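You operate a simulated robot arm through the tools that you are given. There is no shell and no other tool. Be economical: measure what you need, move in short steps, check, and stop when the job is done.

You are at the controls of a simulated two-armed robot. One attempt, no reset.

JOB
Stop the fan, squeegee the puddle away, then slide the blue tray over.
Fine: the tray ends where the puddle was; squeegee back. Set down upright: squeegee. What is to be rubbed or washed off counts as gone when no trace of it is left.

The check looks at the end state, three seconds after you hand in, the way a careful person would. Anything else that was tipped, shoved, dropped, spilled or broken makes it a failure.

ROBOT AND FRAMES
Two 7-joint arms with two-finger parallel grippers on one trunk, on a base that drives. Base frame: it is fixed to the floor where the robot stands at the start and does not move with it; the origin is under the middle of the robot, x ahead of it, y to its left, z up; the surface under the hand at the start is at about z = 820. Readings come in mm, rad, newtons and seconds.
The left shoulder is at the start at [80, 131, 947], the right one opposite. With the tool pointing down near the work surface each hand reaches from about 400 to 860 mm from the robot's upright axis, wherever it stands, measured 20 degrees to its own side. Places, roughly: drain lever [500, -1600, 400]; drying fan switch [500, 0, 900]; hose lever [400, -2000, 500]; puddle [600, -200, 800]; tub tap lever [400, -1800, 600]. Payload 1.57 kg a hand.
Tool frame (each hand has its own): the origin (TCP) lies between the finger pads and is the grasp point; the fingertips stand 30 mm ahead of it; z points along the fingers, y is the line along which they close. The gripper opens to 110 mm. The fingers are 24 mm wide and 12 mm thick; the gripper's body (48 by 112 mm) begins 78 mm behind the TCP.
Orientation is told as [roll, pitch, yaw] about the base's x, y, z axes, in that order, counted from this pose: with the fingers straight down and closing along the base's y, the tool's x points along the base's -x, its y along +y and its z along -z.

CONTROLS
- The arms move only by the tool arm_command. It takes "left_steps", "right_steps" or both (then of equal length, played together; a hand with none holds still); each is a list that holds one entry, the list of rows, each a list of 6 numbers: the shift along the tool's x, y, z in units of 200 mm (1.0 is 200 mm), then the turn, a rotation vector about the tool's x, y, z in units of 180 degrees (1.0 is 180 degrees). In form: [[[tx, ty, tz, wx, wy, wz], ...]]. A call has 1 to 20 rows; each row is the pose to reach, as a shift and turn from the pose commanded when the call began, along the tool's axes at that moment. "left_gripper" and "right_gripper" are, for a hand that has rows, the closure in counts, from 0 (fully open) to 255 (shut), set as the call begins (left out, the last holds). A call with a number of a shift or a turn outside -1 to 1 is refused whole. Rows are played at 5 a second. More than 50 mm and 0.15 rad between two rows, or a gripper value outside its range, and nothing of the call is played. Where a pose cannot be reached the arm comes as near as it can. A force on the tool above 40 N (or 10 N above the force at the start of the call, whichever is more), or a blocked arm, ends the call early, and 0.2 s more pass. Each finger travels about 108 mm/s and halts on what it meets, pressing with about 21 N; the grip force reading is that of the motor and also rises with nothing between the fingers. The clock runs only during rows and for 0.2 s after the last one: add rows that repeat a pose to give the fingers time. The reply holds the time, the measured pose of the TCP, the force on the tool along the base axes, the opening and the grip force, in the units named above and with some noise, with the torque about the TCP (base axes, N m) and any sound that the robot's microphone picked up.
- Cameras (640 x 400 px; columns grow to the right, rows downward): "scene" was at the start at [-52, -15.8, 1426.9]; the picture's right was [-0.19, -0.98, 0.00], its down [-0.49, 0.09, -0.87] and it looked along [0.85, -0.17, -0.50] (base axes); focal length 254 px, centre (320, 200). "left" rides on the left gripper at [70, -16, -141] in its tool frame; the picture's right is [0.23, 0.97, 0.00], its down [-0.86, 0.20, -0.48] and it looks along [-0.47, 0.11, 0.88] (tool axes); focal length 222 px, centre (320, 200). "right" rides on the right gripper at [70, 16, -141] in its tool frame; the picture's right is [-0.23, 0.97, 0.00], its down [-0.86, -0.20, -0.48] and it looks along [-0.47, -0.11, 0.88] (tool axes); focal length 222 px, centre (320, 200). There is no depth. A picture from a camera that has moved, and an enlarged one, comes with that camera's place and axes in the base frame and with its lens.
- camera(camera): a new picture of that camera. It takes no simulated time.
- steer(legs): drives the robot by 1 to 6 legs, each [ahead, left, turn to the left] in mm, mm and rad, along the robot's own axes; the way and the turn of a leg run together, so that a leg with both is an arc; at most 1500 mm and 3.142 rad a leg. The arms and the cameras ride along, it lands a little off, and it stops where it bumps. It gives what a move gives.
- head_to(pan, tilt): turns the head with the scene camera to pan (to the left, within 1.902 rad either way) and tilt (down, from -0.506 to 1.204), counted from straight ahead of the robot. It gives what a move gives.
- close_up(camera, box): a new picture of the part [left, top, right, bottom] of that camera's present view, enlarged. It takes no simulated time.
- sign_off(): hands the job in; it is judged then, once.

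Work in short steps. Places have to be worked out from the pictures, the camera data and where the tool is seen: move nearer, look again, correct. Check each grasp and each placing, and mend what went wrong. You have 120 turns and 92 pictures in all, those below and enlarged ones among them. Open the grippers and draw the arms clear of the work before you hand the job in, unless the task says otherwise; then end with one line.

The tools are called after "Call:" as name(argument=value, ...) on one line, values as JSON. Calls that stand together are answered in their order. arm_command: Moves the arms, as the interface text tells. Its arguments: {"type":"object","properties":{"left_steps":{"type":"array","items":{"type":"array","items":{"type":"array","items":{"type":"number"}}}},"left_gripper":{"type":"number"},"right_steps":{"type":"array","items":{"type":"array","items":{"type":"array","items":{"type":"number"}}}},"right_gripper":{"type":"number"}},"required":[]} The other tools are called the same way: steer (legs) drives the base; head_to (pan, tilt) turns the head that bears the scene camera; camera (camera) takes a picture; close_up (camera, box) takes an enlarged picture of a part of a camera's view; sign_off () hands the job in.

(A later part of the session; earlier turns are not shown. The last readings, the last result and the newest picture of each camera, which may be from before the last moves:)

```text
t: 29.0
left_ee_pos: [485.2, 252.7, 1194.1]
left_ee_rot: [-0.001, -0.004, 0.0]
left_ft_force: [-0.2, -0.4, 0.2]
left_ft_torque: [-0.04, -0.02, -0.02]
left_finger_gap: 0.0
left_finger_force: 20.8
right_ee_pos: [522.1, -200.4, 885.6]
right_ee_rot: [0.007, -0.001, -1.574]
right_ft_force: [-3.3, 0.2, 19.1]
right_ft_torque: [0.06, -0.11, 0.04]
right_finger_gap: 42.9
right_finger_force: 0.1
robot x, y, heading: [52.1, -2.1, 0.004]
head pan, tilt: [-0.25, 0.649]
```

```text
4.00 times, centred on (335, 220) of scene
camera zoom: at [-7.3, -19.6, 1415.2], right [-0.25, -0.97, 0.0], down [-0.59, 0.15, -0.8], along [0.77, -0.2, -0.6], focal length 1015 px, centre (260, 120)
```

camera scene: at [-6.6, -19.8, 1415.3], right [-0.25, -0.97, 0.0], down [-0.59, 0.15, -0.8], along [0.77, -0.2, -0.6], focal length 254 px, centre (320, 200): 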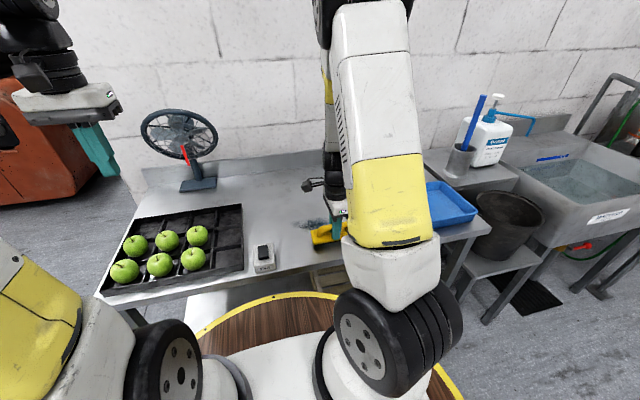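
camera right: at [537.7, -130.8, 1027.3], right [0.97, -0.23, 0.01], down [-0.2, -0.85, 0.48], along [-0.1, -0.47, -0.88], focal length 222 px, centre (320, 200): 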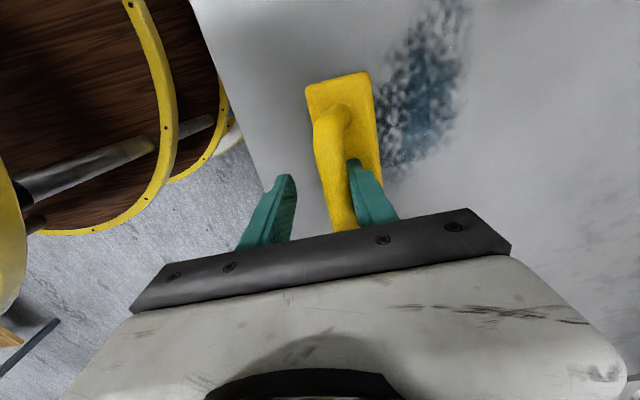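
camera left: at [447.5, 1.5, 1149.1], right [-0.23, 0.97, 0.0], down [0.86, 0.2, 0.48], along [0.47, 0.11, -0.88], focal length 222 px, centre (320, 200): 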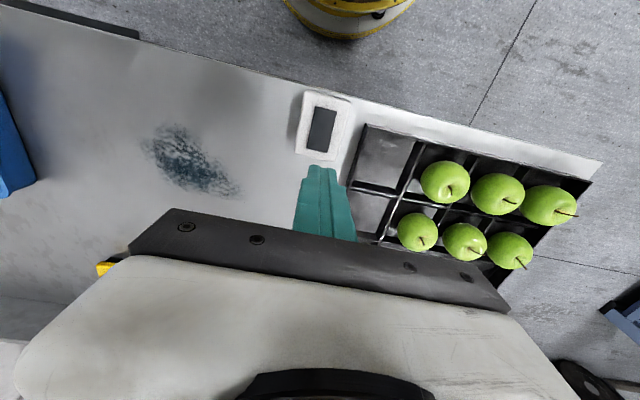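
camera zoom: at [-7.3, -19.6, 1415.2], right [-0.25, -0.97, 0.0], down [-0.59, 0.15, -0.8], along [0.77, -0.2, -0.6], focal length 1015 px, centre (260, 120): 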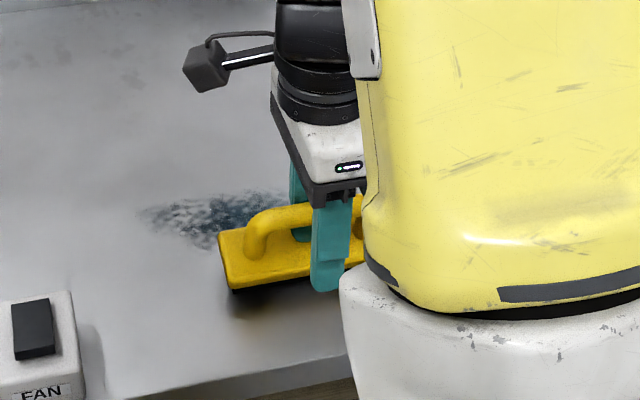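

The far fingertip is pressing on the body. I raise 15 mm so it can drop flat while the bar stays between the fingers.

Call:
arm_command(right_gripper=120, right_steps=[[[0, 0, -0.04, 0, 0, 0], [0, 0, -0.075, 0, 0, 0], [0, 0, -0.075, 0, 0, 0], [0, 0, -0.075, 0, 0, 0]]])

Call:
camera(camera="right")

Call:
close_up(camera="scene", box=[270, 170, 400, 270])

```text
t: 30.0
left_ee_pos: [485.4, 253.6, 1194.5]
left_ee_rot: [-0.001, -0.004, -0.001]
left_ft_force: [-0.8, -0.4, 0.3]
left_ft_torque: [-0.02, -0.02, -0.03]
left_finger_gap: 0.0
left_finger_force: 21.0
right_ee_pos: [522.5, -200.7, 900.2]
right_ee_rot: [0.005, 0.0, -1.573]
right_ft_force: [-0.5, 0.1, 1.1]
right_ft_torque: [0.01, -0.03, 0.0]
right_finger_gap: 58.6
right_finger_force: 0.7
robot x, y, heading: [54.1, 1.6, 0.002]
head pan, tilt: [-0.25, 0.649]
```

```text
54 pictures are left
camera right: at [537.3, -131.0, 1042.0], right [0.97, -0.23, 0.0], down [-0.2, -0.85, 0.48], along [-0.11, -0.47, -0.88], focal length 222 px, centre (320, 200)
```

right: 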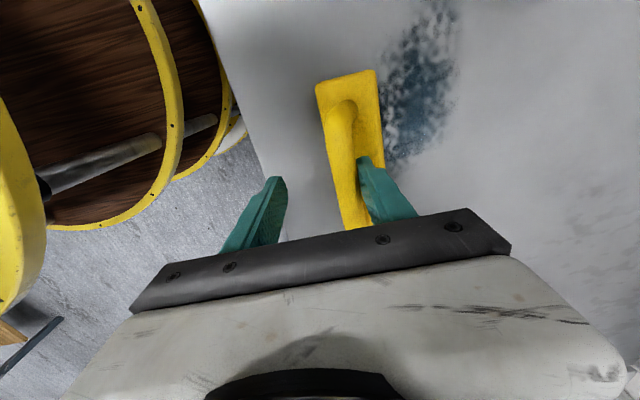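

```text
4.00 times, centred on (335, 220) of scene
camera zoom: at [-6.7, -19.8, 1415.3], right [-0.25, -0.97, 0.0], down [-0.59, 0.15, -0.8], along [0.77, -0.2, -0.6], focal length 1015 px, centre (260, 120)
```

zoom: 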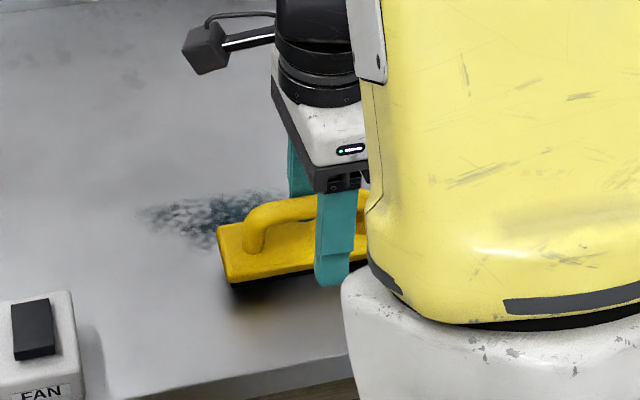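

The far finger still holds the bar back. I open fully so it can settle.

Call:
arm_command(right_gripper=0, right_steps=[[[0, 0, 0, 0, 0, 0], [0, 0, 0, 0, 0, 0], [0, 0, 0, 0, 0, 0], [0, 0, 0, 0, 0, 0]]])

Call:
camera(camera="right")

Call:
close_up(camera="scene", box=[270, 170, 400, 270])

```text
t: 31.0
left_ee_pos: [485.5, 253.0, 1194.4]
left_ee_rot: [-0.003, -0.002, 0.0]
left_ft_force: [0.9, -0.2, -0.6]
left_ft_torque: [-0.03, -0.01, 0.0]
left_finger_gap: 0.3
left_finger_force: 20.9
right_ee_pos: [521.8, -201.4, 900.0]
right_ee_rot: [0.006, 0.0, -1.572]
right_ft_force: [0.4, 0.3, -0.2]
right_ft_torque: [0.0, 0.01, -0.01]
right_finger_gap: 110.0
right_finger_force: 0.1
robot x, y, heading: [51.9, 0.8, -0.002]
head pan, tilt: [-0.25, 0.649]
```

```text
52 pictures are left
camera right: at [537.2, -130.9, 1042.0], right [0.97, -0.23, 0.0], down [-0.2, -0.86, 0.48], along [-0.1, -0.47, -0.88], focal length 222 px, centre (320, 200)
```

right: 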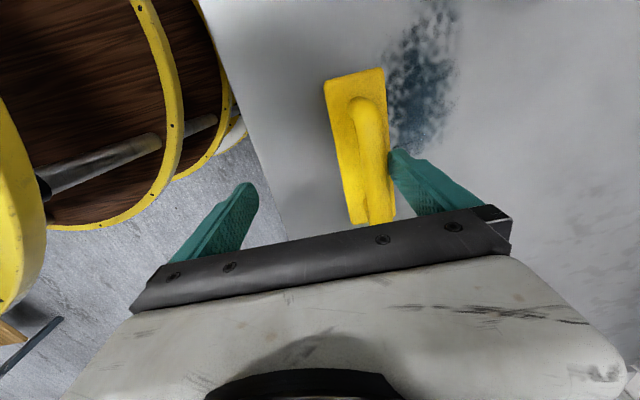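

```text
4.00 times, centred on (335, 220) of scene
camera zoom: at [-6.8, -19.8, 1415.3], right [-0.25, -0.97, 0.0], down [-0.59, 0.15, -0.8], along [0.77, -0.2, -0.6], focal length 1015 px, centre (260, 120)
```

zoom: 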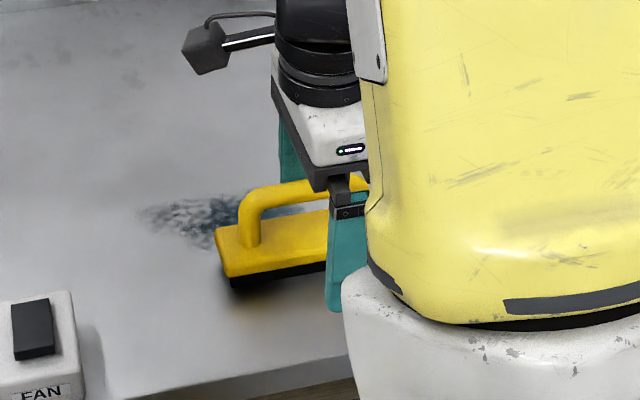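

Now it stands flat, bar centred near x 564. I centre the hand over it, narrow the fingers to ~26 mm and lower until the tips rest on the body.

Call:
arm_command(right_steps=[[[0, 0.1, 0, 0, 0, 0], [0, 0.21, 0, 0, 0, 0], [0, 0.21, 0, 0, 0, 0]]])

Call:
arm_command(right_gripper=193, right_steps=[[[0, 0, 0, 0, 0, 0], [0, 0, 0, 0, 0, 0], [0, 0, 0, 0, 0, 0], [0, 0, 0.03, 0, 0, 0], [0, 0, 0.05, 0, 0, 0], [0, 0, 0.06, 0, 0, 0]]])

Call:
camera(camera="right")

```text
t: 31.8
left_ee_pos: [484.8, 253.0, 1195.1]
left_ee_rot: [-0.002, -0.004, 0.0]
left_ft_force: [-0.9, 0.7, -0.4]
left_ft_torque: [0.0, -0.02, -0.05]
left_finger_gap: 0.2
left_finger_force: 21.0
right_ee_pos: [565.2, -202.2, 900.6]
right_ee_rot: [0.005, -0.001, -1.571]
right_ft_force: [-0.1, -0.3, 0.6]
right_ft_torque: [0.0, -0.01, 0.01]
right_finger_gap: 110.1
right_finger_force: 0.1
robot x, y, heading: [48.8, 0.8, -0.001]
head pan, tilt: [-0.25, 0.649]
```

```text
t: 33.2
left_ee_pos: [485.2, 253.8, 1194.4]
left_ee_rot: [-0.003, -0.004, 0.0]
left_ft_force: [-0.6, 0.2, 0.8]
left_ft_torque: [0.02, 0.01, 0.04]
left_finger_gap: 0.1
left_finger_force: 20.2
right_ee_pos: [563.9, -200.9, 889.1]
right_ee_rot: [0.006, -0.001, -1.573]
right_ft_force: [-0.2, -0.1, -0.8]
right_ft_torque: [0.01, 0.0, -0.02]
right_finger_gap: 26.5
right_finger_force: 0.0
robot x, y, heading: [52.5, 2.6, -0.001]
head pan, tilt: [-0.25, 0.649]
```

```text
50 pictures are left
camera right: at [579.9, -131.2, 1030.5], right [0.97, -0.23, 0.01], down [-0.2, -0.85, 0.48], along [-0.1, -0.47, -0.88], focal length 222 px, centre (320, 200)
```

right: 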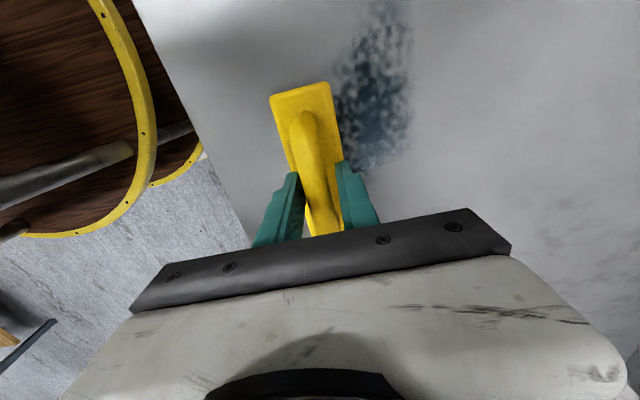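

Centred over the bar. I feel down for the body top with the tips.

Call:
arm_command(right_steps=[[[0, 0, 0.01, 0, 0, 0], [0, 0, 0.02, 0, 0, 0], [0, 0, 0.025, 0, 0, 0], [0, 0, 0.03, 0, 0, 0], [0, 0, 0.03, 0, 0, 0]]])

```text
t: 34.4
left_ee_pos: [484.6, 251.9, 1193.9]
left_ee_rot: [-0.002, -0.004, -0.001]
left_ft_force: [-0.2, -0.2, -0.6]
left_ft_torque: [-0.02, 0.02, 0.0]
left_finger_gap: 0.0
left_finger_force: 21.0
right_ee_pos: [565.6, -200.9, 882.7]
right_ee_rot: [0.005, 0.0, -1.574]
right_ft_force: [0.1, 0.7, -0.3]
right_ft_torque: [0.01, 0.01, 0.01]
right_finger_gap: 26.6
right_finger_force: 0.1
robot x, y, heading: [49.6, 1.2, -0.0]
head pan, tilt: [-0.25, 0.649]
```

No contact yet at 882.7; continuing down.

Call:
arm_command(right_steps=[[[0, 0, 0.01, 0, 0, 0], [0, 0, 0.015, 0, 0, 0], [0, 0, 0.02, 0, 0, 0], [0, 0, 0.025, 0, 0, 0], [0, 0, 0.03, 0, 0, 0], [0, 0, 0.03, 0, 0, 0]]])

```text
t: 35.3
left_ee_pos: [484.7, 254.2, 1194.6]
left_ee_rot: [-0.003, -0.002, -0.001]
left_ft_force: [0.2, 0.6, 0.4]
left_ft_torque: [-0.02, -0.01, 0.01]
left_finger_gap: 0.1
left_finger_force: 21.6
right_ee_pos: [566.4, -201.0, 880.8]
right_ee_rot: [0.011, 0.002, -1.575]
right_ft_force: [-3.2, 0.3, 14.9]
right_ft_torque: [0.0, 0.4, -0.03]
right_finger_gap: 29.5
right_finger_force: 1.9
robot x, y, heading: [53.2, -1.1, -0.003]
head pan, tilt: [-0.25, 0.649]
stopped in row 4 (right hand): the force on the tool passed its limit at 44 N (the readings are from after the stop); the commanded pose is now the measured one
```

Contact at z ≈ 881. I back off 1 mm, undo the small tilt and close.

Call:
arm_command(right_gripper=255, right_steps=[[[0, 0, -0.005, 0, -0.0035, 0], [0, 0, -0.005, 0, -0.0035, 0], [0, 0, -0.005, 0, -0.0035, 0], [0, 0, -0.005, 0, -0.0035, 0]]])

Call:
camera(camera="right")

```text
t: 36.3
left_ee_pos: [484.6, 254.0, 1193.5]
left_ee_rot: [-0.003, -0.004, 0.0]
left_ft_force: [0.1, 0.7, 0.4]
left_ft_torque: [-0.01, 0.01, -0.01]
left_finger_gap: 0.1
left_finger_force: 21.2
right_ee_pos: [566.3, -200.7, 879.7]
right_ee_rot: [0.01, -0.012, -1.573]
right_ft_force: [1.4, 1.4, 4.1]
right_ft_torque: [0.49, 0.0, -0.13]
right_finger_gap: 17.1
right_finger_force: 21.2
robot x, y, heading: [51.7, 0.2, -0.002]
head pan, tilt: [-0.25, 0.649]
```

```text
49 pictures are left
camera right: at [581.2, -130.0, 1020.9], right [0.97, -0.23, 0.01], down [-0.21, -0.85, 0.48], along [-0.1, -0.47, -0.87], focal length 222 px, centre (320, 200)
```

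right: 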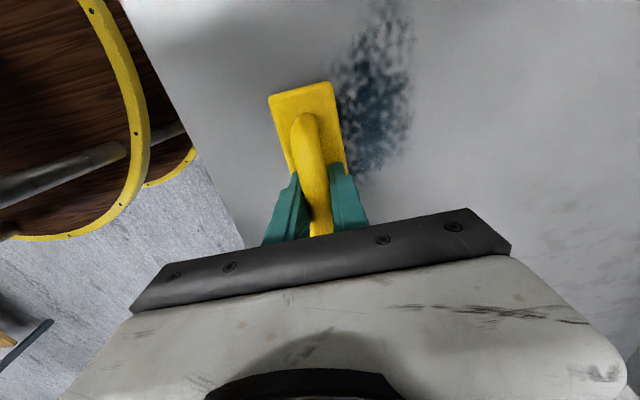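

Gripped flat with tips braced on the body. Now with light downward pressure, I slide back to x ≈ 526 and then push forward through the puddle, slowly.

Call:
arm_command(right_steps=[[[0, -0.05, 0.004, 0, 0, 0], [0, -0.1, 0.004, 0, 0, 0], [0, -0.15, 0.003, 0, 0, 0], [0, -0.2, 0.003, 0, 0, 0], [0, -0.1, 0.004, 0, 0, 0], [0, 0, 0.005, 0, 0, 0], [0, 0.1, 0.006, 0, 0, 0], [0, 0.2, 0.007, 0, 0, 0]]])

Call:
camera(camera="right")

```text
t: 37.7
left_ee_pos: [484.1, 252.6, 1193.6]
left_ee_rot: [0.0, -0.004, 0.0]
left_ft_force: [-0.3, -0.8, -0.4]
left_ft_torque: [-0.02, 0.0, 0.0]
left_finger_gap: 0.1
left_finger_force: 21.3
right_ee_pos: [560.7, -199.5, 880.1]
right_ee_rot: [0.008, -0.007, -1.574]
right_ft_force: [-3.6, 1.4, 14.9]
right_ft_torque: [0.02, 0.12, -0.04]
right_finger_gap: 17.3
right_finger_force: 21.6
robot x, y, heading: [51.8, -3.0, 0.002]
head pan, tilt: [-0.25, 0.649]
stopped in row 7 (right hand): the force on the tool passed its limit at 47 N (the readings are from after the stop); the commanded pose is now the measured one
```

```text
48 pictures are left
camera right: at [576.1, -130.0, 1020.8], right [0.97, -0.23, 0.01], down [-0.21, -0.85, 0.48], along [-0.1, -0.47, -0.88], focal length 222 px, centre (320, 200)
```

right: 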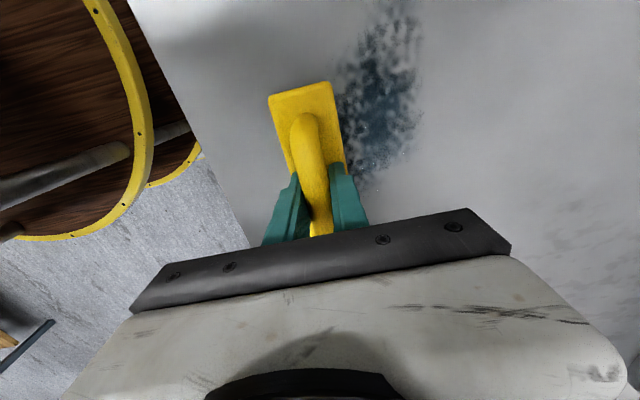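

Held flat this time, but pressed too hard. I ease off ~0.5 mm and push on forward.

Call:
arm_command(right_steps=[[[0, 0, -0.002, 0, 0, 0], [0, 0.06, -0.001, 0, 0, 0], [0, 0.12, -0.001, 0, 0, 0], [0, 0.18, 0.0, 0, 0, 0], [0, 0.24, 0.0, 0, 0, 0], [0, 0.3, 0.0, 0, 0, 0], [0, 0.36, 0.001, 0, 0, 0], [0, 0.42, 0.001, 0, 0, 0], [0, 0.48, 0.002, 0, 0, 0], [0, 0.54, 0.002, 0, 0, 0], [0, 0.6, 0.003, 0, 0, 0], [0, 0.66, 0.003, 0, 0, 0]]])

Call:
camera(camera="right")

```text
t: 40.3
left_ee_pos: [484.3, 253.3, 1194.2]
left_ee_rot: [-0.003, -0.002, 0.0]
left_ft_force: [-0.2, -0.2, 0.2]
left_ft_torque: [0.03, 0.01, 0.0]
left_finger_gap: 0.0
left_finger_force: 20.9
right_ee_pos: [693.8, -201.2, 880.8]
right_ee_rot: [0.009, -0.007, -1.572]
right_ft_force: [-9.2, 0.7, 21.4]
right_ft_torque: [-0.02, 0.24, 0.04]
right_finger_gap: 17.0
right_finger_force: 20.7
robot x, y, heading: [48.9, -0.5, 0.006]
head pan, tilt: [-0.25, 0.649]
```

```text
47 pictures are left
camera right: at [708.2, -130.4, 1020.8], right [0.97, -0.23, 0.01], down [-0.21, -0.85, 0.48], along [-0.1, -0.47, -0.88], focal length 222 px, centre (320, 200)
```

right: 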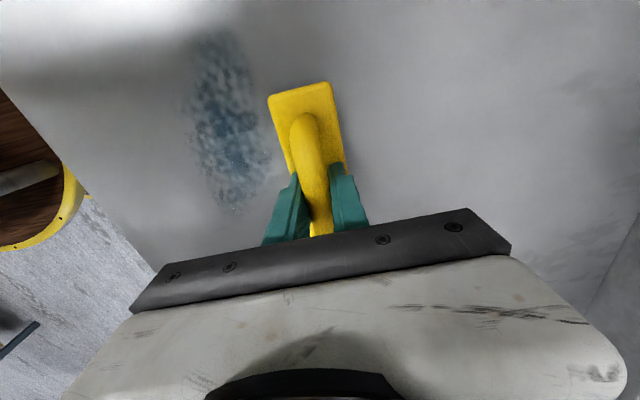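

The stroke works at ~21 N and the puddle fades. I go on with a back-and-forth pass.

Call:
arm_command(right_steps=[[[0, -0.1, -0.003, 0, 0, 0], [0, -0.2, -0.004, 0, 0, 0], [0, -0.3, -0.004, 0, 0, 0], [0, -0.4, -0.005, 0, 0, 0], [0, -0.5, -0.006, 0, 0, 0], [0, -0.6, -0.007, 0, 0, 0], [0, -0.7, -0.008, 0, 0, 0], [0, -0.8, -0.008, 0, 0, 0], [0, -0.85, -0.009, 0, 0, 0], [0, -0.8, -0.009, 0, 0, 0], [0, -0.7, -0.008, 0, 0, 0], [0, -0.6, -0.007, 0, 0, 0], [0, -0.5, -0.006, 0, 0, 0], [0, -0.4, -0.005, 0, 0, 0], [0, -0.3, -0.004, 0, 0, 0], [0, -0.2, -0.004, 0, 0, 0], [0, -0.1, -0.003, 0, 0, 0], [0, 0, -0.002, 0, 0, 0]]])

Call:
camera(camera="right")

```text
t: 44.1
left_ee_pos: [485.4, 253.5, 1194.5]
left_ee_rot: [-0.003, -0.002, -0.002]
left_ft_force: [-0.6, 0.5, -0.4]
left_ft_torque: [-0.01, 0.02, 0.05]
left_finger_gap: 0.3
left_finger_force: 20.8
right_ee_pos: [694.9, -202.6, 879.9]
right_ee_rot: [0.006, -0.008, -1.574]
right_ft_force: [0.2, 0.3, 0.2]
right_ft_torque: [0.02, 0.05, -0.02]
right_finger_gap: 17.0
right_finger_force: 21.0
robot x, y, heading: [50.0, -1.2, 0.003]
head pan, tilt: [-0.25, 0.649]
```

```text
46 pictures are left
camera right: at [709.1, -130.7, 1021.0], right [0.97, -0.23, 0.01], down [-0.2, -0.85, 0.48], along [-0.1, -0.47, -0.88], focal length 222 px, centre (320, 200)
```

right: 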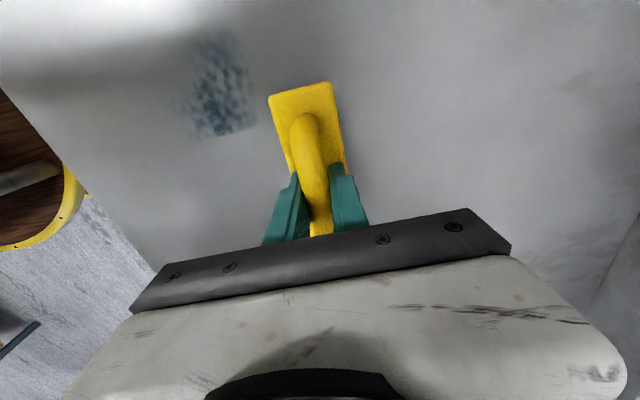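

The right half is wiped clean. I lift, shift 90 mm left to y ≈ −112, and lower again for the remainder.

Call:
arm_command(right_steps=[[[0, 0, -0.05, 0, 0, 0], [0.15, 0, -0.07, 0, 0, 0], [0.3, 0, -0.07, 0, 0, 0], [0.45, 0, -0.07, 0, 0, 0], [0.45, 0, -0.04, 0, 0, 0], [0.45, 0, -0.02, 0, 0, 0], [0.45, 0, -0.01, 0, 0, 0], [0.45, 0, -0.005, 0, 0, 0], [0.45, 0, -0.005, 0, 0, 0]]])

```text
t: 46.1
left_ee_pos: [484.1, 252.7, 1194.8]
left_ee_rot: [-0.001, -0.004, -0.001]
left_ft_force: [-0.4, 0.5, -0.3]
left_ft_torque: [0.0, -0.02, 0.0]
left_finger_gap: 0.1
left_finger_force: 21.3
right_ee_pos: [693.9, -112.3, 879.7]
right_ee_rot: [0.007, -0.009, -1.576]
right_ft_force: [-0.2, -0.9, 0.5]
right_ft_torque: [0.06, 0.07, -0.03]
right_finger_gap: 17.4
right_finger_force: 21.2
robot x, y, heading: [51.6, -4.1, -0.002]
head pan, tilt: [-0.25, 0.649]
```

Resting lightly; I stroke back and forth with ~0.5 mm extra press.

Call:
arm_command(right_steps=[[[0, -0.1, 0.002, 0, 0, 0], [0, -0.2, 0.001, 0, 0, 0], [0, -0.3, 0.0, 0, 0, 0], [0, -0.4, -0.001, 0, 0, 0], [0, -0.5, -0.002, 0, 0, 0], [0, -0.6, -0.003, 0, 0, 0], [0, -0.7, -0.004, 0, 0, 0], [0, -0.8, -0.004, 0, 0, 0], [0, -0.85, -0.005, 0, 0, 0], [0, -0.8, -0.005, 0, 0, 0], [0, -0.7, -0.004, 0, 0, 0], [0, -0.6, -0.003, 0, 0, 0], [0, -0.5, -0.002, 0, 0, 0], [0, -0.4, -0.001, 0, 0, 0], [0, -0.3, 0.0, 0, 0, 0], [0, -0.2, 0.0, 0, 0, 0], [0, -0.1, 0.001, 0, 0, 0], [0, 0, 0.002, 0, 0, 0]]])

Call:
camera(camera="right")

Call:
close_up(camera="scene", box=[260, 160, 420, 280])

```text
t: 48.3
left_ee_pos: [483.7, 253.5, 1194.7]
left_ee_rot: [-0.002, -0.005, -0.002]
left_ft_force: [0.3, -0.3, 0.1]
left_ft_torque: [-0.04, -0.01, -0.01]
left_finger_gap: 0.1
left_finger_force: 20.9
right_ee_pos: [528.5, -109.9, 880.0]
right_ee_rot: [-0.003, -0.004, -1.574]
right_ft_force: [-6.4, -0.8, 14.2]
right_ft_torque: [-0.08, 0.08, -0.07]
right_finger_gap: 17.1
right_finger_force: 20.9
robot x, y, heading: [46.3, -0.3, -0.004]
head pan, tilt: [-0.25, 0.649]
stopped in row 11 (right hand): the force on the tool passed its limit at 48 N (the readings are from after the stop); the commanded pose is now the measured one
```

```text
45 pictures are left
camera right: at [544.7, -39.6, 1020.6], right [0.97, -0.23, 0.0], down [-0.2, -0.85, 0.48], along [-0.11, -0.47, -0.87], focal length 222 px, centre (320, 200)
```

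right: 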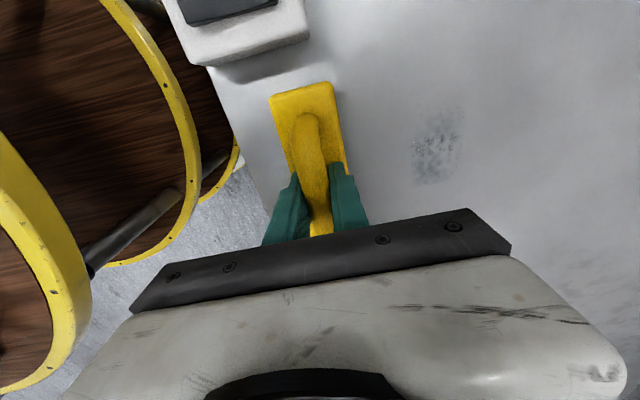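

```text
3.33 times, centred on (340, 220) of scene
camera zoom: at [-7.6, -19.7, 1415.2], right [-0.25, -0.97, 0.0], down [-0.59, 0.15, -0.8], along [0.77, -0.2, -0.6], focal length 846 px, centre (253, 133)
```

zoom: 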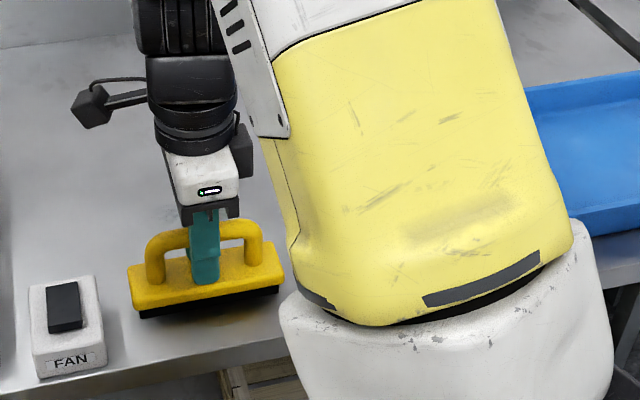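

Only a faint patch near [639,−118] is left. I ease slightly and push forward over it.

Call:
arm_command(right_steps=[[[0, 0, -0.002, 0, 0, 0], [0, 0.1, -0.002, 0, 0, 0], [0, 0.2, -0.003, 0, 0, 0], [0, 0.3, -0.003, 0, 0, 0], [0, 0.4, -0.003, 0, 0, 0], [0, 0.5, -0.003, 0, 0, 0], [0, 0.6, -0.003, 0, 0, 0], [0, 0.7, -0.003, 0, 0, 0], [0, 0.8, -0.003, 0, 0, 0], [0, 0.85, -0.003, 0, 0, 0]]])

Call:
camera(camera="right")

```text
t: 50.5
left_ee_pos: [484.5, 253.4, 1194.9]
left_ee_rot: [-0.002, -0.005, -0.002]
left_ft_force: [0.1, -0.3, -0.1]
left_ft_torque: [0.01, 0.03, 0.01]
left_finger_gap: 0.0
left_finger_force: 20.4
right_ee_pos: [699.0, -110.0, 879.4]
right_ee_rot: [-0.003, -0.005, -1.575]
right_ft_force: [-4.6, -0.3, 12.7]
right_ft_torque: [-0.02, 0.03, 0.0]
right_finger_gap: 17.2
right_finger_force: 21.4
robot x, y, heading: [48.9, -0.8, 0.001]
head pan, tilt: [-0.25, 0.649]
```

```text
43 pictures are left
camera right: at [715.4, -40.0, 1020.8], right [0.97, -0.23, 0.0], down [-0.2, -0.85, 0.48], along [-0.11, -0.47, -0.88], focal length 222 px, centre (320, 200)
```

right: 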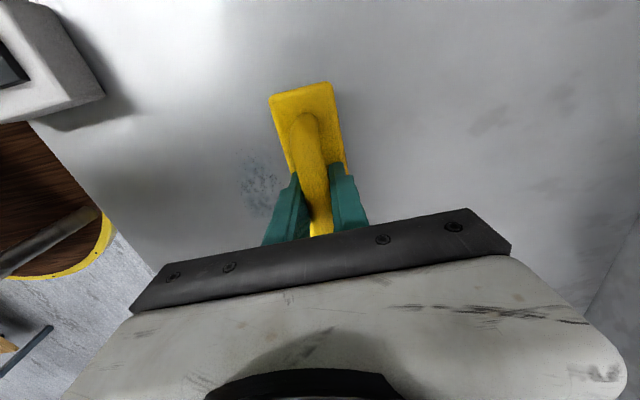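

A faint patch remains near [635,−117]. I do another back-and-forth over it.

Call:
arm_command(right_steps=[[[0, -0.08, 0.0, 0, 0, 0], [0, -0.16, 0.0, 0, 0, 0], [0, -0.24, 0.0, 0, 0, 0], [0, -0.32, 0.0, 0, 0, 0], [0, -0.4, 0.0, 0, 0, 0], [0, -0.48, 0.0, 0, 0, 0], [0, -0.56, 0.0, 0, 0, 0], [0, -0.64, 0.0, 0, 0, 0], [0, -0.56, -0.001, 0, 0, 0], [0, -0.48, -0.001, 0, 0, 0], [0, -0.4, -0.001, 0, 0, 0], [0, -0.32, -0.001, 0, 0, 0], [0, -0.24, -0.001, 0, 0, 0], [0, -0.16, -0.001, 0, 0, 0], [0, -0.08, -0.001, 0, 0, 0], [0, 0.1, -0.001, 0, 0, 0]]])

Call:
camera(camera="right")

```text
t: 52.5
left_ee_pos: [484.1, 253.0, 1193.8]
left_ee_rot: [0.0, -0.002, -0.002]
left_ft_force: [0.1, 0.6, 0.7]
left_ft_torque: [0.02, 0.0, 0.0]
left_finger_gap: 0.0
left_finger_force: 21.0
right_ee_pos: [574.6, -110.1, 879.7]
right_ee_rot: [-0.011, -0.005, -1.574]
right_ft_force: [-5.7, 0.6, 16.1]
right_ft_torque: [-0.24, 0.08, -0.14]
right_finger_gap: 17.1
right_finger_force: 20.5
robot x, y, heading: [46.6, 0.8, -0.003]
head pan, tilt: [-0.25, 0.649]
stopped in row 9 (right hand): the force on the tool passed its limit at 50 N (the readings are from after the stop); the commanded pose is now the measured one
```

```text
42 pictures are left
camera right: at [592.6, -39.5, 1020.6], right [0.97, -0.23, -0.01], down [-0.19, -0.85, 0.49], along [-0.12, -0.47, -0.87], focal length 222 px, centre (320, 200)
```

right: 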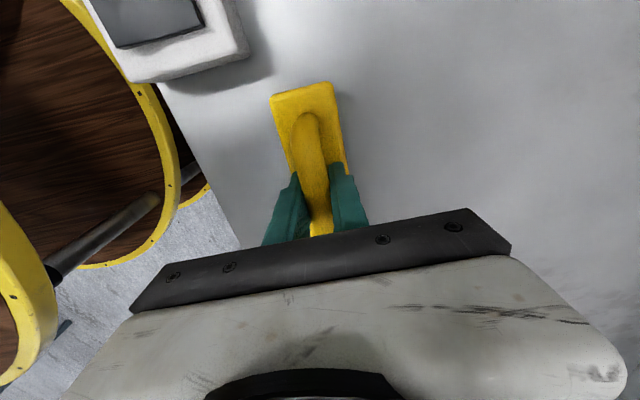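

The area looks clean. I lift the squeegee and head back toward its place.

Call:
arm_command(right_steps=[[[0, 0, -0.08, -0.0035, 0.0015, 0], [0, 0, -0.2, -0.0035, 0.0015, 0], [-0.1, 0.2, -0.25, -0.0035, 0.0015, 0], [-0.25, 0.38, -0.25, -0.0035, 0.0015, 0], [-0.4, 0.56, -0.25, -0.0035, 0.0015, 0], [-0.55, 0.74, -0.25, -0.0035, 0.0015, 0], [-0.7, 0.9, -0.25, -0.0035, 0.0015, 0], [-0.76, 1.0, -0.25, -0.0035, 0.0015, 0], [-0.76, 1.0, -0.25, -0.0035, 0.0015, 0]]])

Call:
camera(camera="right")

Call:
close_up(camera="scene", box=[240, 150, 420, 290])

```text
t: 54.5
left_ee_pos: [485.2, 252.9, 1193.1]
left_ee_rot: [-0.002, -0.005, -0.003]
left_ft_force: [-0.3, 0.3, 0.4]
left_ft_torque: [-0.01, 0.01, -0.03]
left_finger_gap: 0.1
left_finger_force: 21.0
right_ee_pos: [778.2, -262.2, 926.9]
right_ee_rot: [-0.008, -0.002, -1.574]
right_ft_force: [-1.0, 0.7, -1.5]
right_ft_torque: [0.04, 0.04, 0.01]
right_finger_gap: 17.2
right_finger_force: 20.7
robot x, y, heading: [45.6, -2.5, 0.001]
head pan, tilt: [-0.25, 0.649]
```

```text
41 pictures are left
camera right: at [794.4, -191.9, 1068.5], right [0.97, -0.23, 0.0], down [-0.2, -0.85, 0.48], along [-0.11, -0.47, -0.88], focal length 222 px, centre (320, 200)
```

right: 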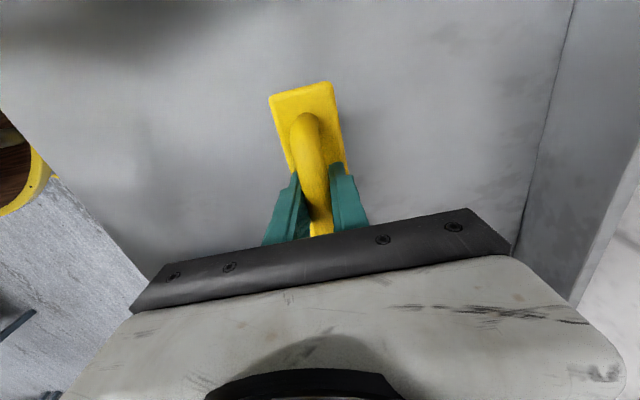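

```text
2.86 times, centred on (330, 220) of scene
camera zoom: at [-6.9, -19.9, 1415.3], right [-0.25, -0.97, 0.0], down [-0.59, 0.15, -0.8], along [0.77, -0.2, -0.6], focal length 725 px, centre (291, 143)
```

zoom: 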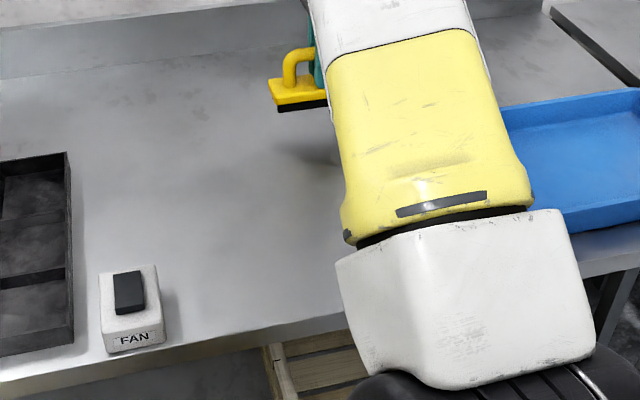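

I enlarge the former puddle area in the right camera to verify no trace remains.

Call:
close_up(camera="right", box=[40, 20, 300, 220])

```text
2.00 times, centred on (170, 120) of right
camera zoom: at [794.4, -191.9, 1068.5], right [0.97, -0.23, 0.0], down [-0.2, -0.85, 0.48], along [-0.11, -0.47, -0.88], focal length 444 px, centre (620, 360)
```

zoom: 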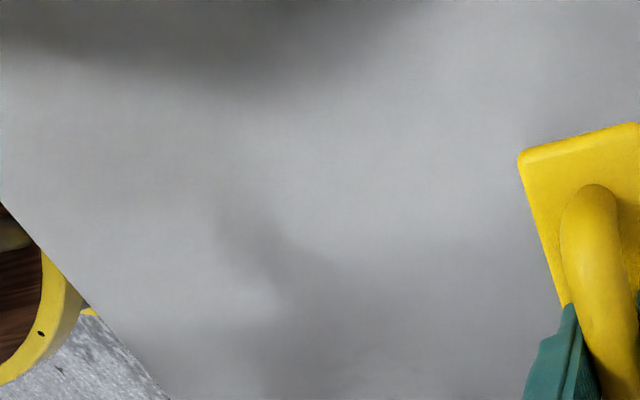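

Clean. I move to x ≈ 857 and lower the squeegee to its old spot, stopping just at contact (TCP z ≈ 880).

Call:
arm_command(right_steps=[[[0, 0.2, 0, 0, 0, 0], [0, 0.395, 0, 0, 0, 0], [0, 0.395, 0.1, 0, 0, 0], [0, 0.395, 0.17, 0, 0, 0], [0, 0.395, 0.21, 0, 0, 0], [0, 0.395, 0.22, 0, 0, 0], [0, 0.395, 0.22, 0, 0, 0]]])

```text
t: 56.1
left_ee_pos: [485.5, 252.4, 1194.0]
left_ee_rot: [-0.001, -0.003, -0.002]
left_ft_force: [-0.2, 0.6, 0.1]
left_ft_torque: [-0.01, -0.01, 0.01]
left_finger_gap: 0.0
left_finger_force: 21.1
right_ee_pos: [854.9, -262.1, 883.6]
right_ee_rot: [-0.003, 0.0, -1.572]
right_ft_force: [0.4, 0.5, -1.6]
right_ft_torque: [0.03, -0.01, 0.01]
right_finger_gap: 17.2
right_finger_force: 21.4
robot x, y, heading: [49.7, -2.3, 0.005]
head pan, tilt: [-0.25, 0.649]
```

Still hanging by 2–3 mm; I lower in 1 mm steps.

Call:
arm_command(right_steps=[[[0, 0.01, 0.005, 0, 0, 0], [0, 0.01, 0.01, 0, 0, 0], [0, 0.01, 0.014, 0, 0, 0], [0, 0.01, 0.014, 0, 0, 0]]])

```text
t: 57.1
left_ee_pos: [484.8, 252.4, 1194.3]
left_ee_rot: [-0.001, -0.003, -0.003]
left_ft_force: [0.1, 0.2, -0.2]
left_ft_torque: [0.0, -0.04, -0.01]
left_finger_gap: 0.0
left_finger_force: 20.8
right_ee_pos: [856.4, -262.4, 880.1]
right_ee_rot: [-0.004, -0.002, -1.572]
right_ft_force: [0.5, 0.2, 4.9]
right_ft_torque: [-0.43, 0.07, 0.05]
right_finger_gap: 17.1
right_finger_force: 21.2
robot x, y, heading: [48.7, -2.0, 0.002]
head pan, tilt: [-0.25, 0.649]
```

Contact (4.9 N). I open slowly part-way, raise a little, then open fully.

Call:
arm_command(right_gripper=0, right_steps=[[[0, 0, 0, 0, 0, 0], [0, 0, -0.01, 0, 0, 0], [0, 0, -0.02, 0, 0, 0], [0, 0, -0.02, 0, 0, 0], [0, 0, -0.02, 0, 0, 0]]])

Call:
camera(camera="right")

```text
t: 58.3
left_ee_pos: [485.3, 253.4, 1193.5]
left_ee_rot: [-0.002, -0.003, -0.002]
left_ft_force: [0.0, 0.1, 0.0]
left_ft_torque: [0.0, -0.02, 0.02]
left_finger_gap: 0.0
left_finger_force: 20.7
right_ee_pos: [856.6, -262.8, 883.3]
right_ee_rot: [-0.003, -0.003, -1.573]
right_ft_force: [0.4, 0.6, 0.4]
right_ft_torque: [-0.05, 0.03, -0.01]
right_finger_gap: 110.1
right_finger_force: 0.0
robot x, y, heading: [49.5, 4.7, -0.002]
head pan, tilt: [-0.25, 0.649]
```

```text
38 pictures are left
camera right: at [872.8, -192.3, 1024.7], right [0.97, -0.23, 0.0], down [-0.2, -0.85, 0.48], along [-0.11, -0.47, -0.88], focal length 222 px, centre (320, 200)
```

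right: 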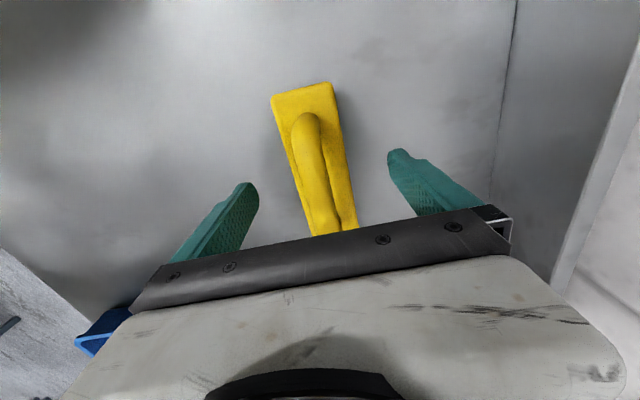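

The squeegee stands flat in its old place. I raise the hand straight up, clear of it.

Call:
arm_command(right_steps=[[[0, 0, -0.15, 0, 0, 0], [0, 0, -0.35, 0, 0, 0], [0, -0.1, -0.55, 0, 0, 0], [0, -0.3, -0.75, 0, 0, 0], [0, -0.5, -0.9, 0, 0, 0], [-0.1, -0.7, -1.0, 0, 0, 0], [-0.2, -0.9, -1.0, 0, 0, 0]]])

Call:
arm_command(right_steps=[[[0, -0.05, 0, 0, 0, -0.0417], [-0.05, -0.1, 0, 0, 0, -0.0833], [-0.1, -0.15, 0, 0, 0, -0.125], [-0.15, -0.2, 0, 0, 0, -0.1667], [-0.2, -0.25, 0, 0, 0, -0.2083], [-0.25, -0.3, 0, 0, 0, -0.25], [-0.3, -0.35, 0, 0, 0, -0.2917], [-0.3, -0.4, 0, 0, 0, -0.3333], [-0.3, -0.45, 0, 0, 0, -0.375], [-0.3, -0.5, 0, 0, 0, -0.4167], [-0.3, -0.55, 0, 0, 0, -0.4583], [-0.3, -0.6, 0, 0, 0, -0.5], [-0.3, -0.6, 0, 0, 0, -0.5]]])

Call:
camera(camera="right")

Call:
camera(camera="scene")

```text
refused: row 4 steps farther than a row can; nothing moved
```

```text
t: 61.1
left_ee_pos: [484.8, 253.4, 1194.3]
left_ee_rot: [-0.002, -0.002, -0.001]
left_ft_force: [-0.8, 0.6, -0.7]
left_ft_torque: [-0.05, -0.02, 0.02]
left_finger_gap: 0.0
left_finger_force: 21.0
right_ee_pos: [735.4, -322.2, 884.4]
right_ee_rot: [0.0, 0.005, 0.0]
right_ft_force: [-0.4, 0.0, 1.2]
right_ft_torque: [0.02, 0.01, -0.02]
right_finger_gap: 109.7
right_finger_force: 0.1
robot x, y, heading: [49.0, 0.2, 0.002]
head pan, tilt: [-0.25, 0.649]
```

```text
37 pictures are left
camera right: at [666.5, -305.4, 1025.5], right [0.23, 0.97, 0.0], down [0.86, -0.2, 0.47], along [0.46, -0.11, -0.88], focal length 222 px, centre (320, 200)
```

right: 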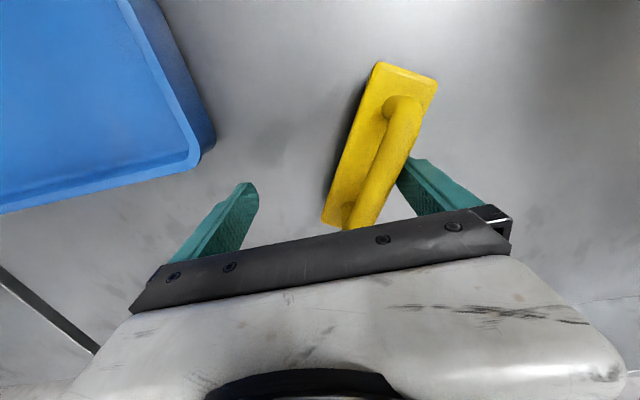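

```text
36 pictures are left
camera scene: at [-7.0, -19.8, 1415.3], right [-0.25, -0.97, 0.0], down [-0.59, 0.15, -0.8], along [0.77, -0.2, -0.6], focal length 254 px, centre (320, 200)
```

scene: 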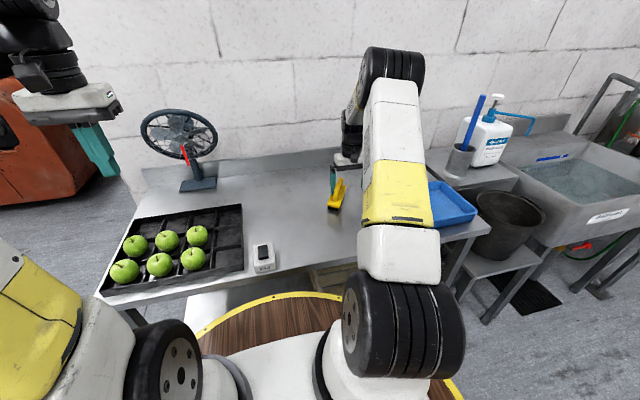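

My lift was refused, and the next call swept the squeegee along. It still stands upright, now centred near [735,−277] with its bar at −28°. I lift clear vertically, then line the hand up with the bar to put it back.

Call:
arm_command(right_steps=[[[0, 0, -0.1, 0, 0, 0], [0, 0, -0.25, 0, 0, 0], [0, 0, -0.45, 0, 0, 0], [0, 0, -0.5, 0, 0, 0.04], [0, 0.07, -0.5, 0, 0, 0.08], [0, 0.15, -0.5, 0, 0, 0.12], [0, 0.225, -0.5, 0, 0, 0.154], [0, 0.225, -0.5, 0, 0, 0.154]]])

Call:
camera(camera="right")

```text
t: 62.9
left_ee_pos: [484.2, 252.3, 1194.6]
left_ee_rot: [-0.002, -0.004, -0.002]
left_ft_force: [0.3, 0.8, -0.1]
left_ft_torque: [0.0, 0.01, 0.0]
left_finger_gap: 0.0
left_finger_force: 21.0
right_ee_pos: [735.9, -276.6, 983.6]
right_ee_rot: [-0.004, 0.002, -0.488]
right_ft_force: [-0.9, -0.8, -0.3]
right_ft_torque: [-0.01, 0.03, -0.01]
right_finger_gap: 109.9
right_finger_force: 0.2
robot x, y, heading: [51.5, 1.7, -0.002]
head pan, tilt: [-0.25, 0.649]
```

```text
35 pictures are left
camera right: at [682.8, -230.4, 1125.9], right [0.66, 0.75, 0.0], down [0.66, -0.58, 0.48], along [0.36, -0.31, -0.88], focal length 222 px, centre (320, 200)
```

right: 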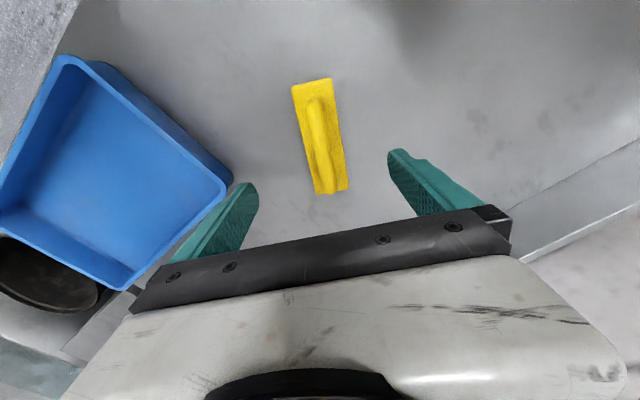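

Alignment looks right and the tray corner (≈[697,−401]) clears the fingers by ~60 mm. I descend to z ≈ 886.

Call:
arm_command(right_steps=[[[0, 0.01, 0.15, 0, 0, 0], [0, 0.01, 0.3, 0, 0, 0], [0, 0.01, 0.42, 0, 0, 0], [0, 0.01, 0.488, 0, 0, 0], [0, 0.01, 0.488, 0, 0, 0]]])

Call:
camera(camera="right")

```text
t: 64.1
left_ee_pos: [485.4, 253.0, 1193.2]
left_ee_rot: [-0.002, -0.003, -0.002]
left_ft_force: [0.4, -0.1, -0.6]
left_ft_torque: [-0.04, -0.03, -0.02]
left_finger_gap: 0.4
left_finger_force: 21.1
right_ee_pos: [737.3, -275.3, 886.4]
right_ee_rot: [-0.002, 0.004, -0.486]
right_ft_force: [-0.3, -0.4, -0.7]
right_ft_torque: [-0.01, 0.04, 0.0]
right_finger_gap: 109.9
right_finger_force: 0.0
robot x, y, heading: [46.1, -0.9, -0.003]
head pan, tilt: [-0.25, 0.649]
```

```text
34 pictures are left
camera right: at [683.7, -228.9, 1027.8], right [0.66, 0.76, 0.0], down [0.67, -0.57, 0.48], along [0.36, -0.31, -0.88], focal length 222 px, centre (320, 200)
```

right: 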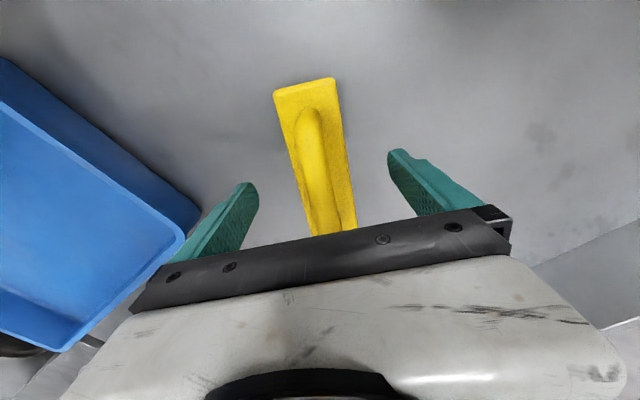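

It matches the earlier grasp view. I close on the bar.

Call:
arm_command(right_gripper=255, right_steps=[[[0, 0, 0, 0, 0, 0], [0, 0, 0, 0, 0, 0], [0, 0, 0, 0, 0, 0], [0, 0, 0, 0, 0, 0], [0, 0, 0, 0, 0, 0]]])

```text
t: 65.3
left_ee_pos: [484.4, 252.4, 1193.6]
left_ee_rot: [-0.001, -0.004, -0.002]
left_ft_force: [-1.0, 0.6, 0.4]
left_ft_torque: [0.01, 0.0, 0.02]
left_finger_gap: 0.0
left_finger_force: 21.4
right_ee_pos: [737.1, -276.3, 885.8]
right_ee_rot: [-0.005, 0.003, -0.485]
right_ft_force: [0.5, -0.8, 0.1]
right_ft_torque: [-0.04, -0.01, -0.05]
right_finger_gap: 17.3
right_finger_force: 20.4
robot x, y, heading: [49.3, 1.3, -0.002]
head pan, tilt: [-0.25, 0.649]
```

Firm at 17.3 mm. I lift 40 mm, turn back to −90° and carry it to [857,−262].

Call:
arm_command(right_steps=[[[0, 0, -0.08, 0, 0, 0], [0, 0, -0.2, 0, 0, 0], [-0.055, 0.038, -0.2, 0, 0, 0.0385], [-0.11, 0.076, -0.2, 0, 0, 0.077], [-0.166, 0.114, -0.2, 0, 0, 0.1155], [-0.221, 0.152, -0.2, 0, 0, 0.154], [-0.277, 0.19, -0.2, 0, 0, 0.1925], [-0.332, 0.228, -0.2, 0, 0, 0.231], [-0.387, 0.266, -0.2, 0, 0, 0.2695], [-0.443, 0.304, -0.2, 0, 0, 0.308], [-0.498, 0.342, -0.2, 0, 0, 0.3455], [-0.498, 0.342, -0.2, 0, 0, 0.3455]]])

Call:
camera(camera="right")

```text
t: 67.9
left_ee_pos: [485.7, 252.6, 1195.1]
left_ee_rot: [-0.002, -0.004, -0.002]
left_ft_force: [-0.6, -0.4, 0.0]
left_ft_torque: [-0.02, 0.03, -0.02]
left_finger_gap: 0.0
left_finger_force: 21.2
right_ee_pos: [857.0, -261.8, 926.8]
right_ee_rot: [-0.006, 0.0, -1.572]
right_ft_force: [1.2, 0.1, -1.6]
right_ft_torque: [0.02, 0.02, -0.04]
right_finger_gap: 17.2
right_finger_force: 20.9
robot x, y, heading: [48.5, -3.5, -0.002]
head pan, tilt: [-0.25, 0.649]
```

```text
33 pictures are left
camera right: at [873.3, -192.1, 1067.7], right [0.97, -0.23, 0.0], down [-0.2, -0.85, 0.48], along [-0.11, -0.47, -0.88], focal length 222 px, centre (320, 200)
```

right: 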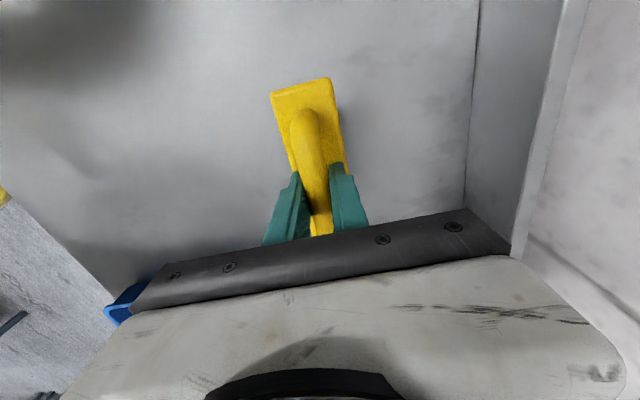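

The hand is exactly over the original spot. I lower until contact at about z 886.

Call:
arm_command(right_steps=[[[0, 0, 0.1, 0, 0, 0], [0, 0, 0.17, 0, 0, 0], [0, 0, 0.19, 0, 0, 0], [0, 0, 0.2, 0, 0, 0], [0, 0, 0.206, 0, 0, 0], [0, 0, 0.206, 0, 0, 0]]])

```text
t: 69.3
left_ee_pos: [485.2, 252.6, 1194.3]
left_ee_rot: [-0.003, -0.003, -0.002]
left_ft_force: [-0.1, 0.2, 1.0]
left_ft_torque: [0.0, 0.0, -0.01]
left_finger_gap: 0.0
left_finger_force: 20.9
right_ee_pos: [857.7, -263.1, 886.2]
right_ee_rot: [-0.002, -0.001, -1.571]
right_ft_force: [2.8, -2.0, 9.8]
right_ft_torque: [0.41, 0.01, -0.06]
right_finger_gap: 17.1
right_finger_force: 20.7
robot x, y, heading: [49.5, -0.7, 0.0]
head pan, tilt: [-0.25, 0.649]
```

Contact (9.8 N). I open the gripper without moving, and this time check before anything else.

Call:
arm_command(right_gripper=0, right_steps=[[[0, 0, 0, 0, 0, 0], [0, 0, 0, 0, 0, 0], [0, 0, 0, 0, 0, 0], [0, 0, 0, 0, 0, 0], [0, 0, 0, 0, 0, 0]]])

```text
t: 70.5
left_ee_pos: [485.2, 253.3, 1194.0]
left_ee_rot: [-0.002, -0.003, -0.003]
left_ft_force: [-0.1, 0.2, -0.3]
left_ft_torque: [0.0, -0.01, -0.02]
left_finger_gap: 0.0
left_finger_force: 20.8
right_ee_pos: [856.0, -262.2, 884.7]
right_ee_rot: [-0.005, -0.003, -1.572]
right_ft_force: [0.1, 0.5, 0.4]
right_ft_torque: [-0.04, 0.02, 0.03]
right_finger_gap: 110.1
right_finger_force: 0.1
robot x, y, heading: [49.8, -1.2, -0.001]
head pan, tilt: [-0.25, 0.649]
```

Released. I raise the hand straight up ~130 mm (rows within 50 mm each), then check.

Call:
arm_command(right_steps=[[[0, 0, -0.1, 0, 0, 0], [0, 0, -0.25, 0, 0, 0], [0, 0, -0.45, 0, 0, 0], [0, -0.05, -0.65, 0, 0, 0], [0, -0.1, -0.65, 0, 0, 0]]])

Call:
camera(camera="right")

```text
t: 71.7
left_ee_pos: [484.9, 253.0, 1193.8]
left_ee_rot: [-0.001, -0.002, -0.001]
left_ft_force: [-0.2, -0.1, 0.0]
left_ft_torque: [0.04, -0.01, 0.01]
left_finger_gap: 0.0
left_finger_force: 20.9
right_ee_pos: [837.4, -260.4, 1014.0]
right_ee_rot: [-0.005, 0.0, -1.572]
right_ft_force: [-0.7, -0.2, -0.4]
right_ft_torque: [0.02, 0.01, 0.01]
right_finger_gap: 109.9
right_finger_force: 0.0
robot x, y, heading: [49.7, -0.2, 0.004]
head pan, tilt: [-0.25, 0.649]
```

```text
32 pictures are left
camera right: at [853.9, -190.2, 1155.4], right [0.97, -0.23, 0.0], down [-0.2, -0.85, 0.48], along [-0.11, -0.47, -0.88], focal length 222 px, centre (320, 200)
```

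right: 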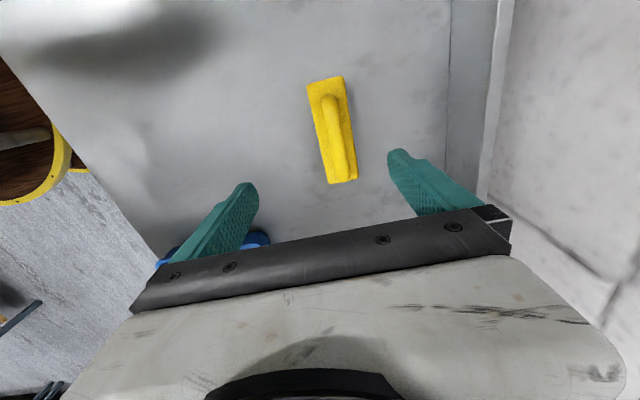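

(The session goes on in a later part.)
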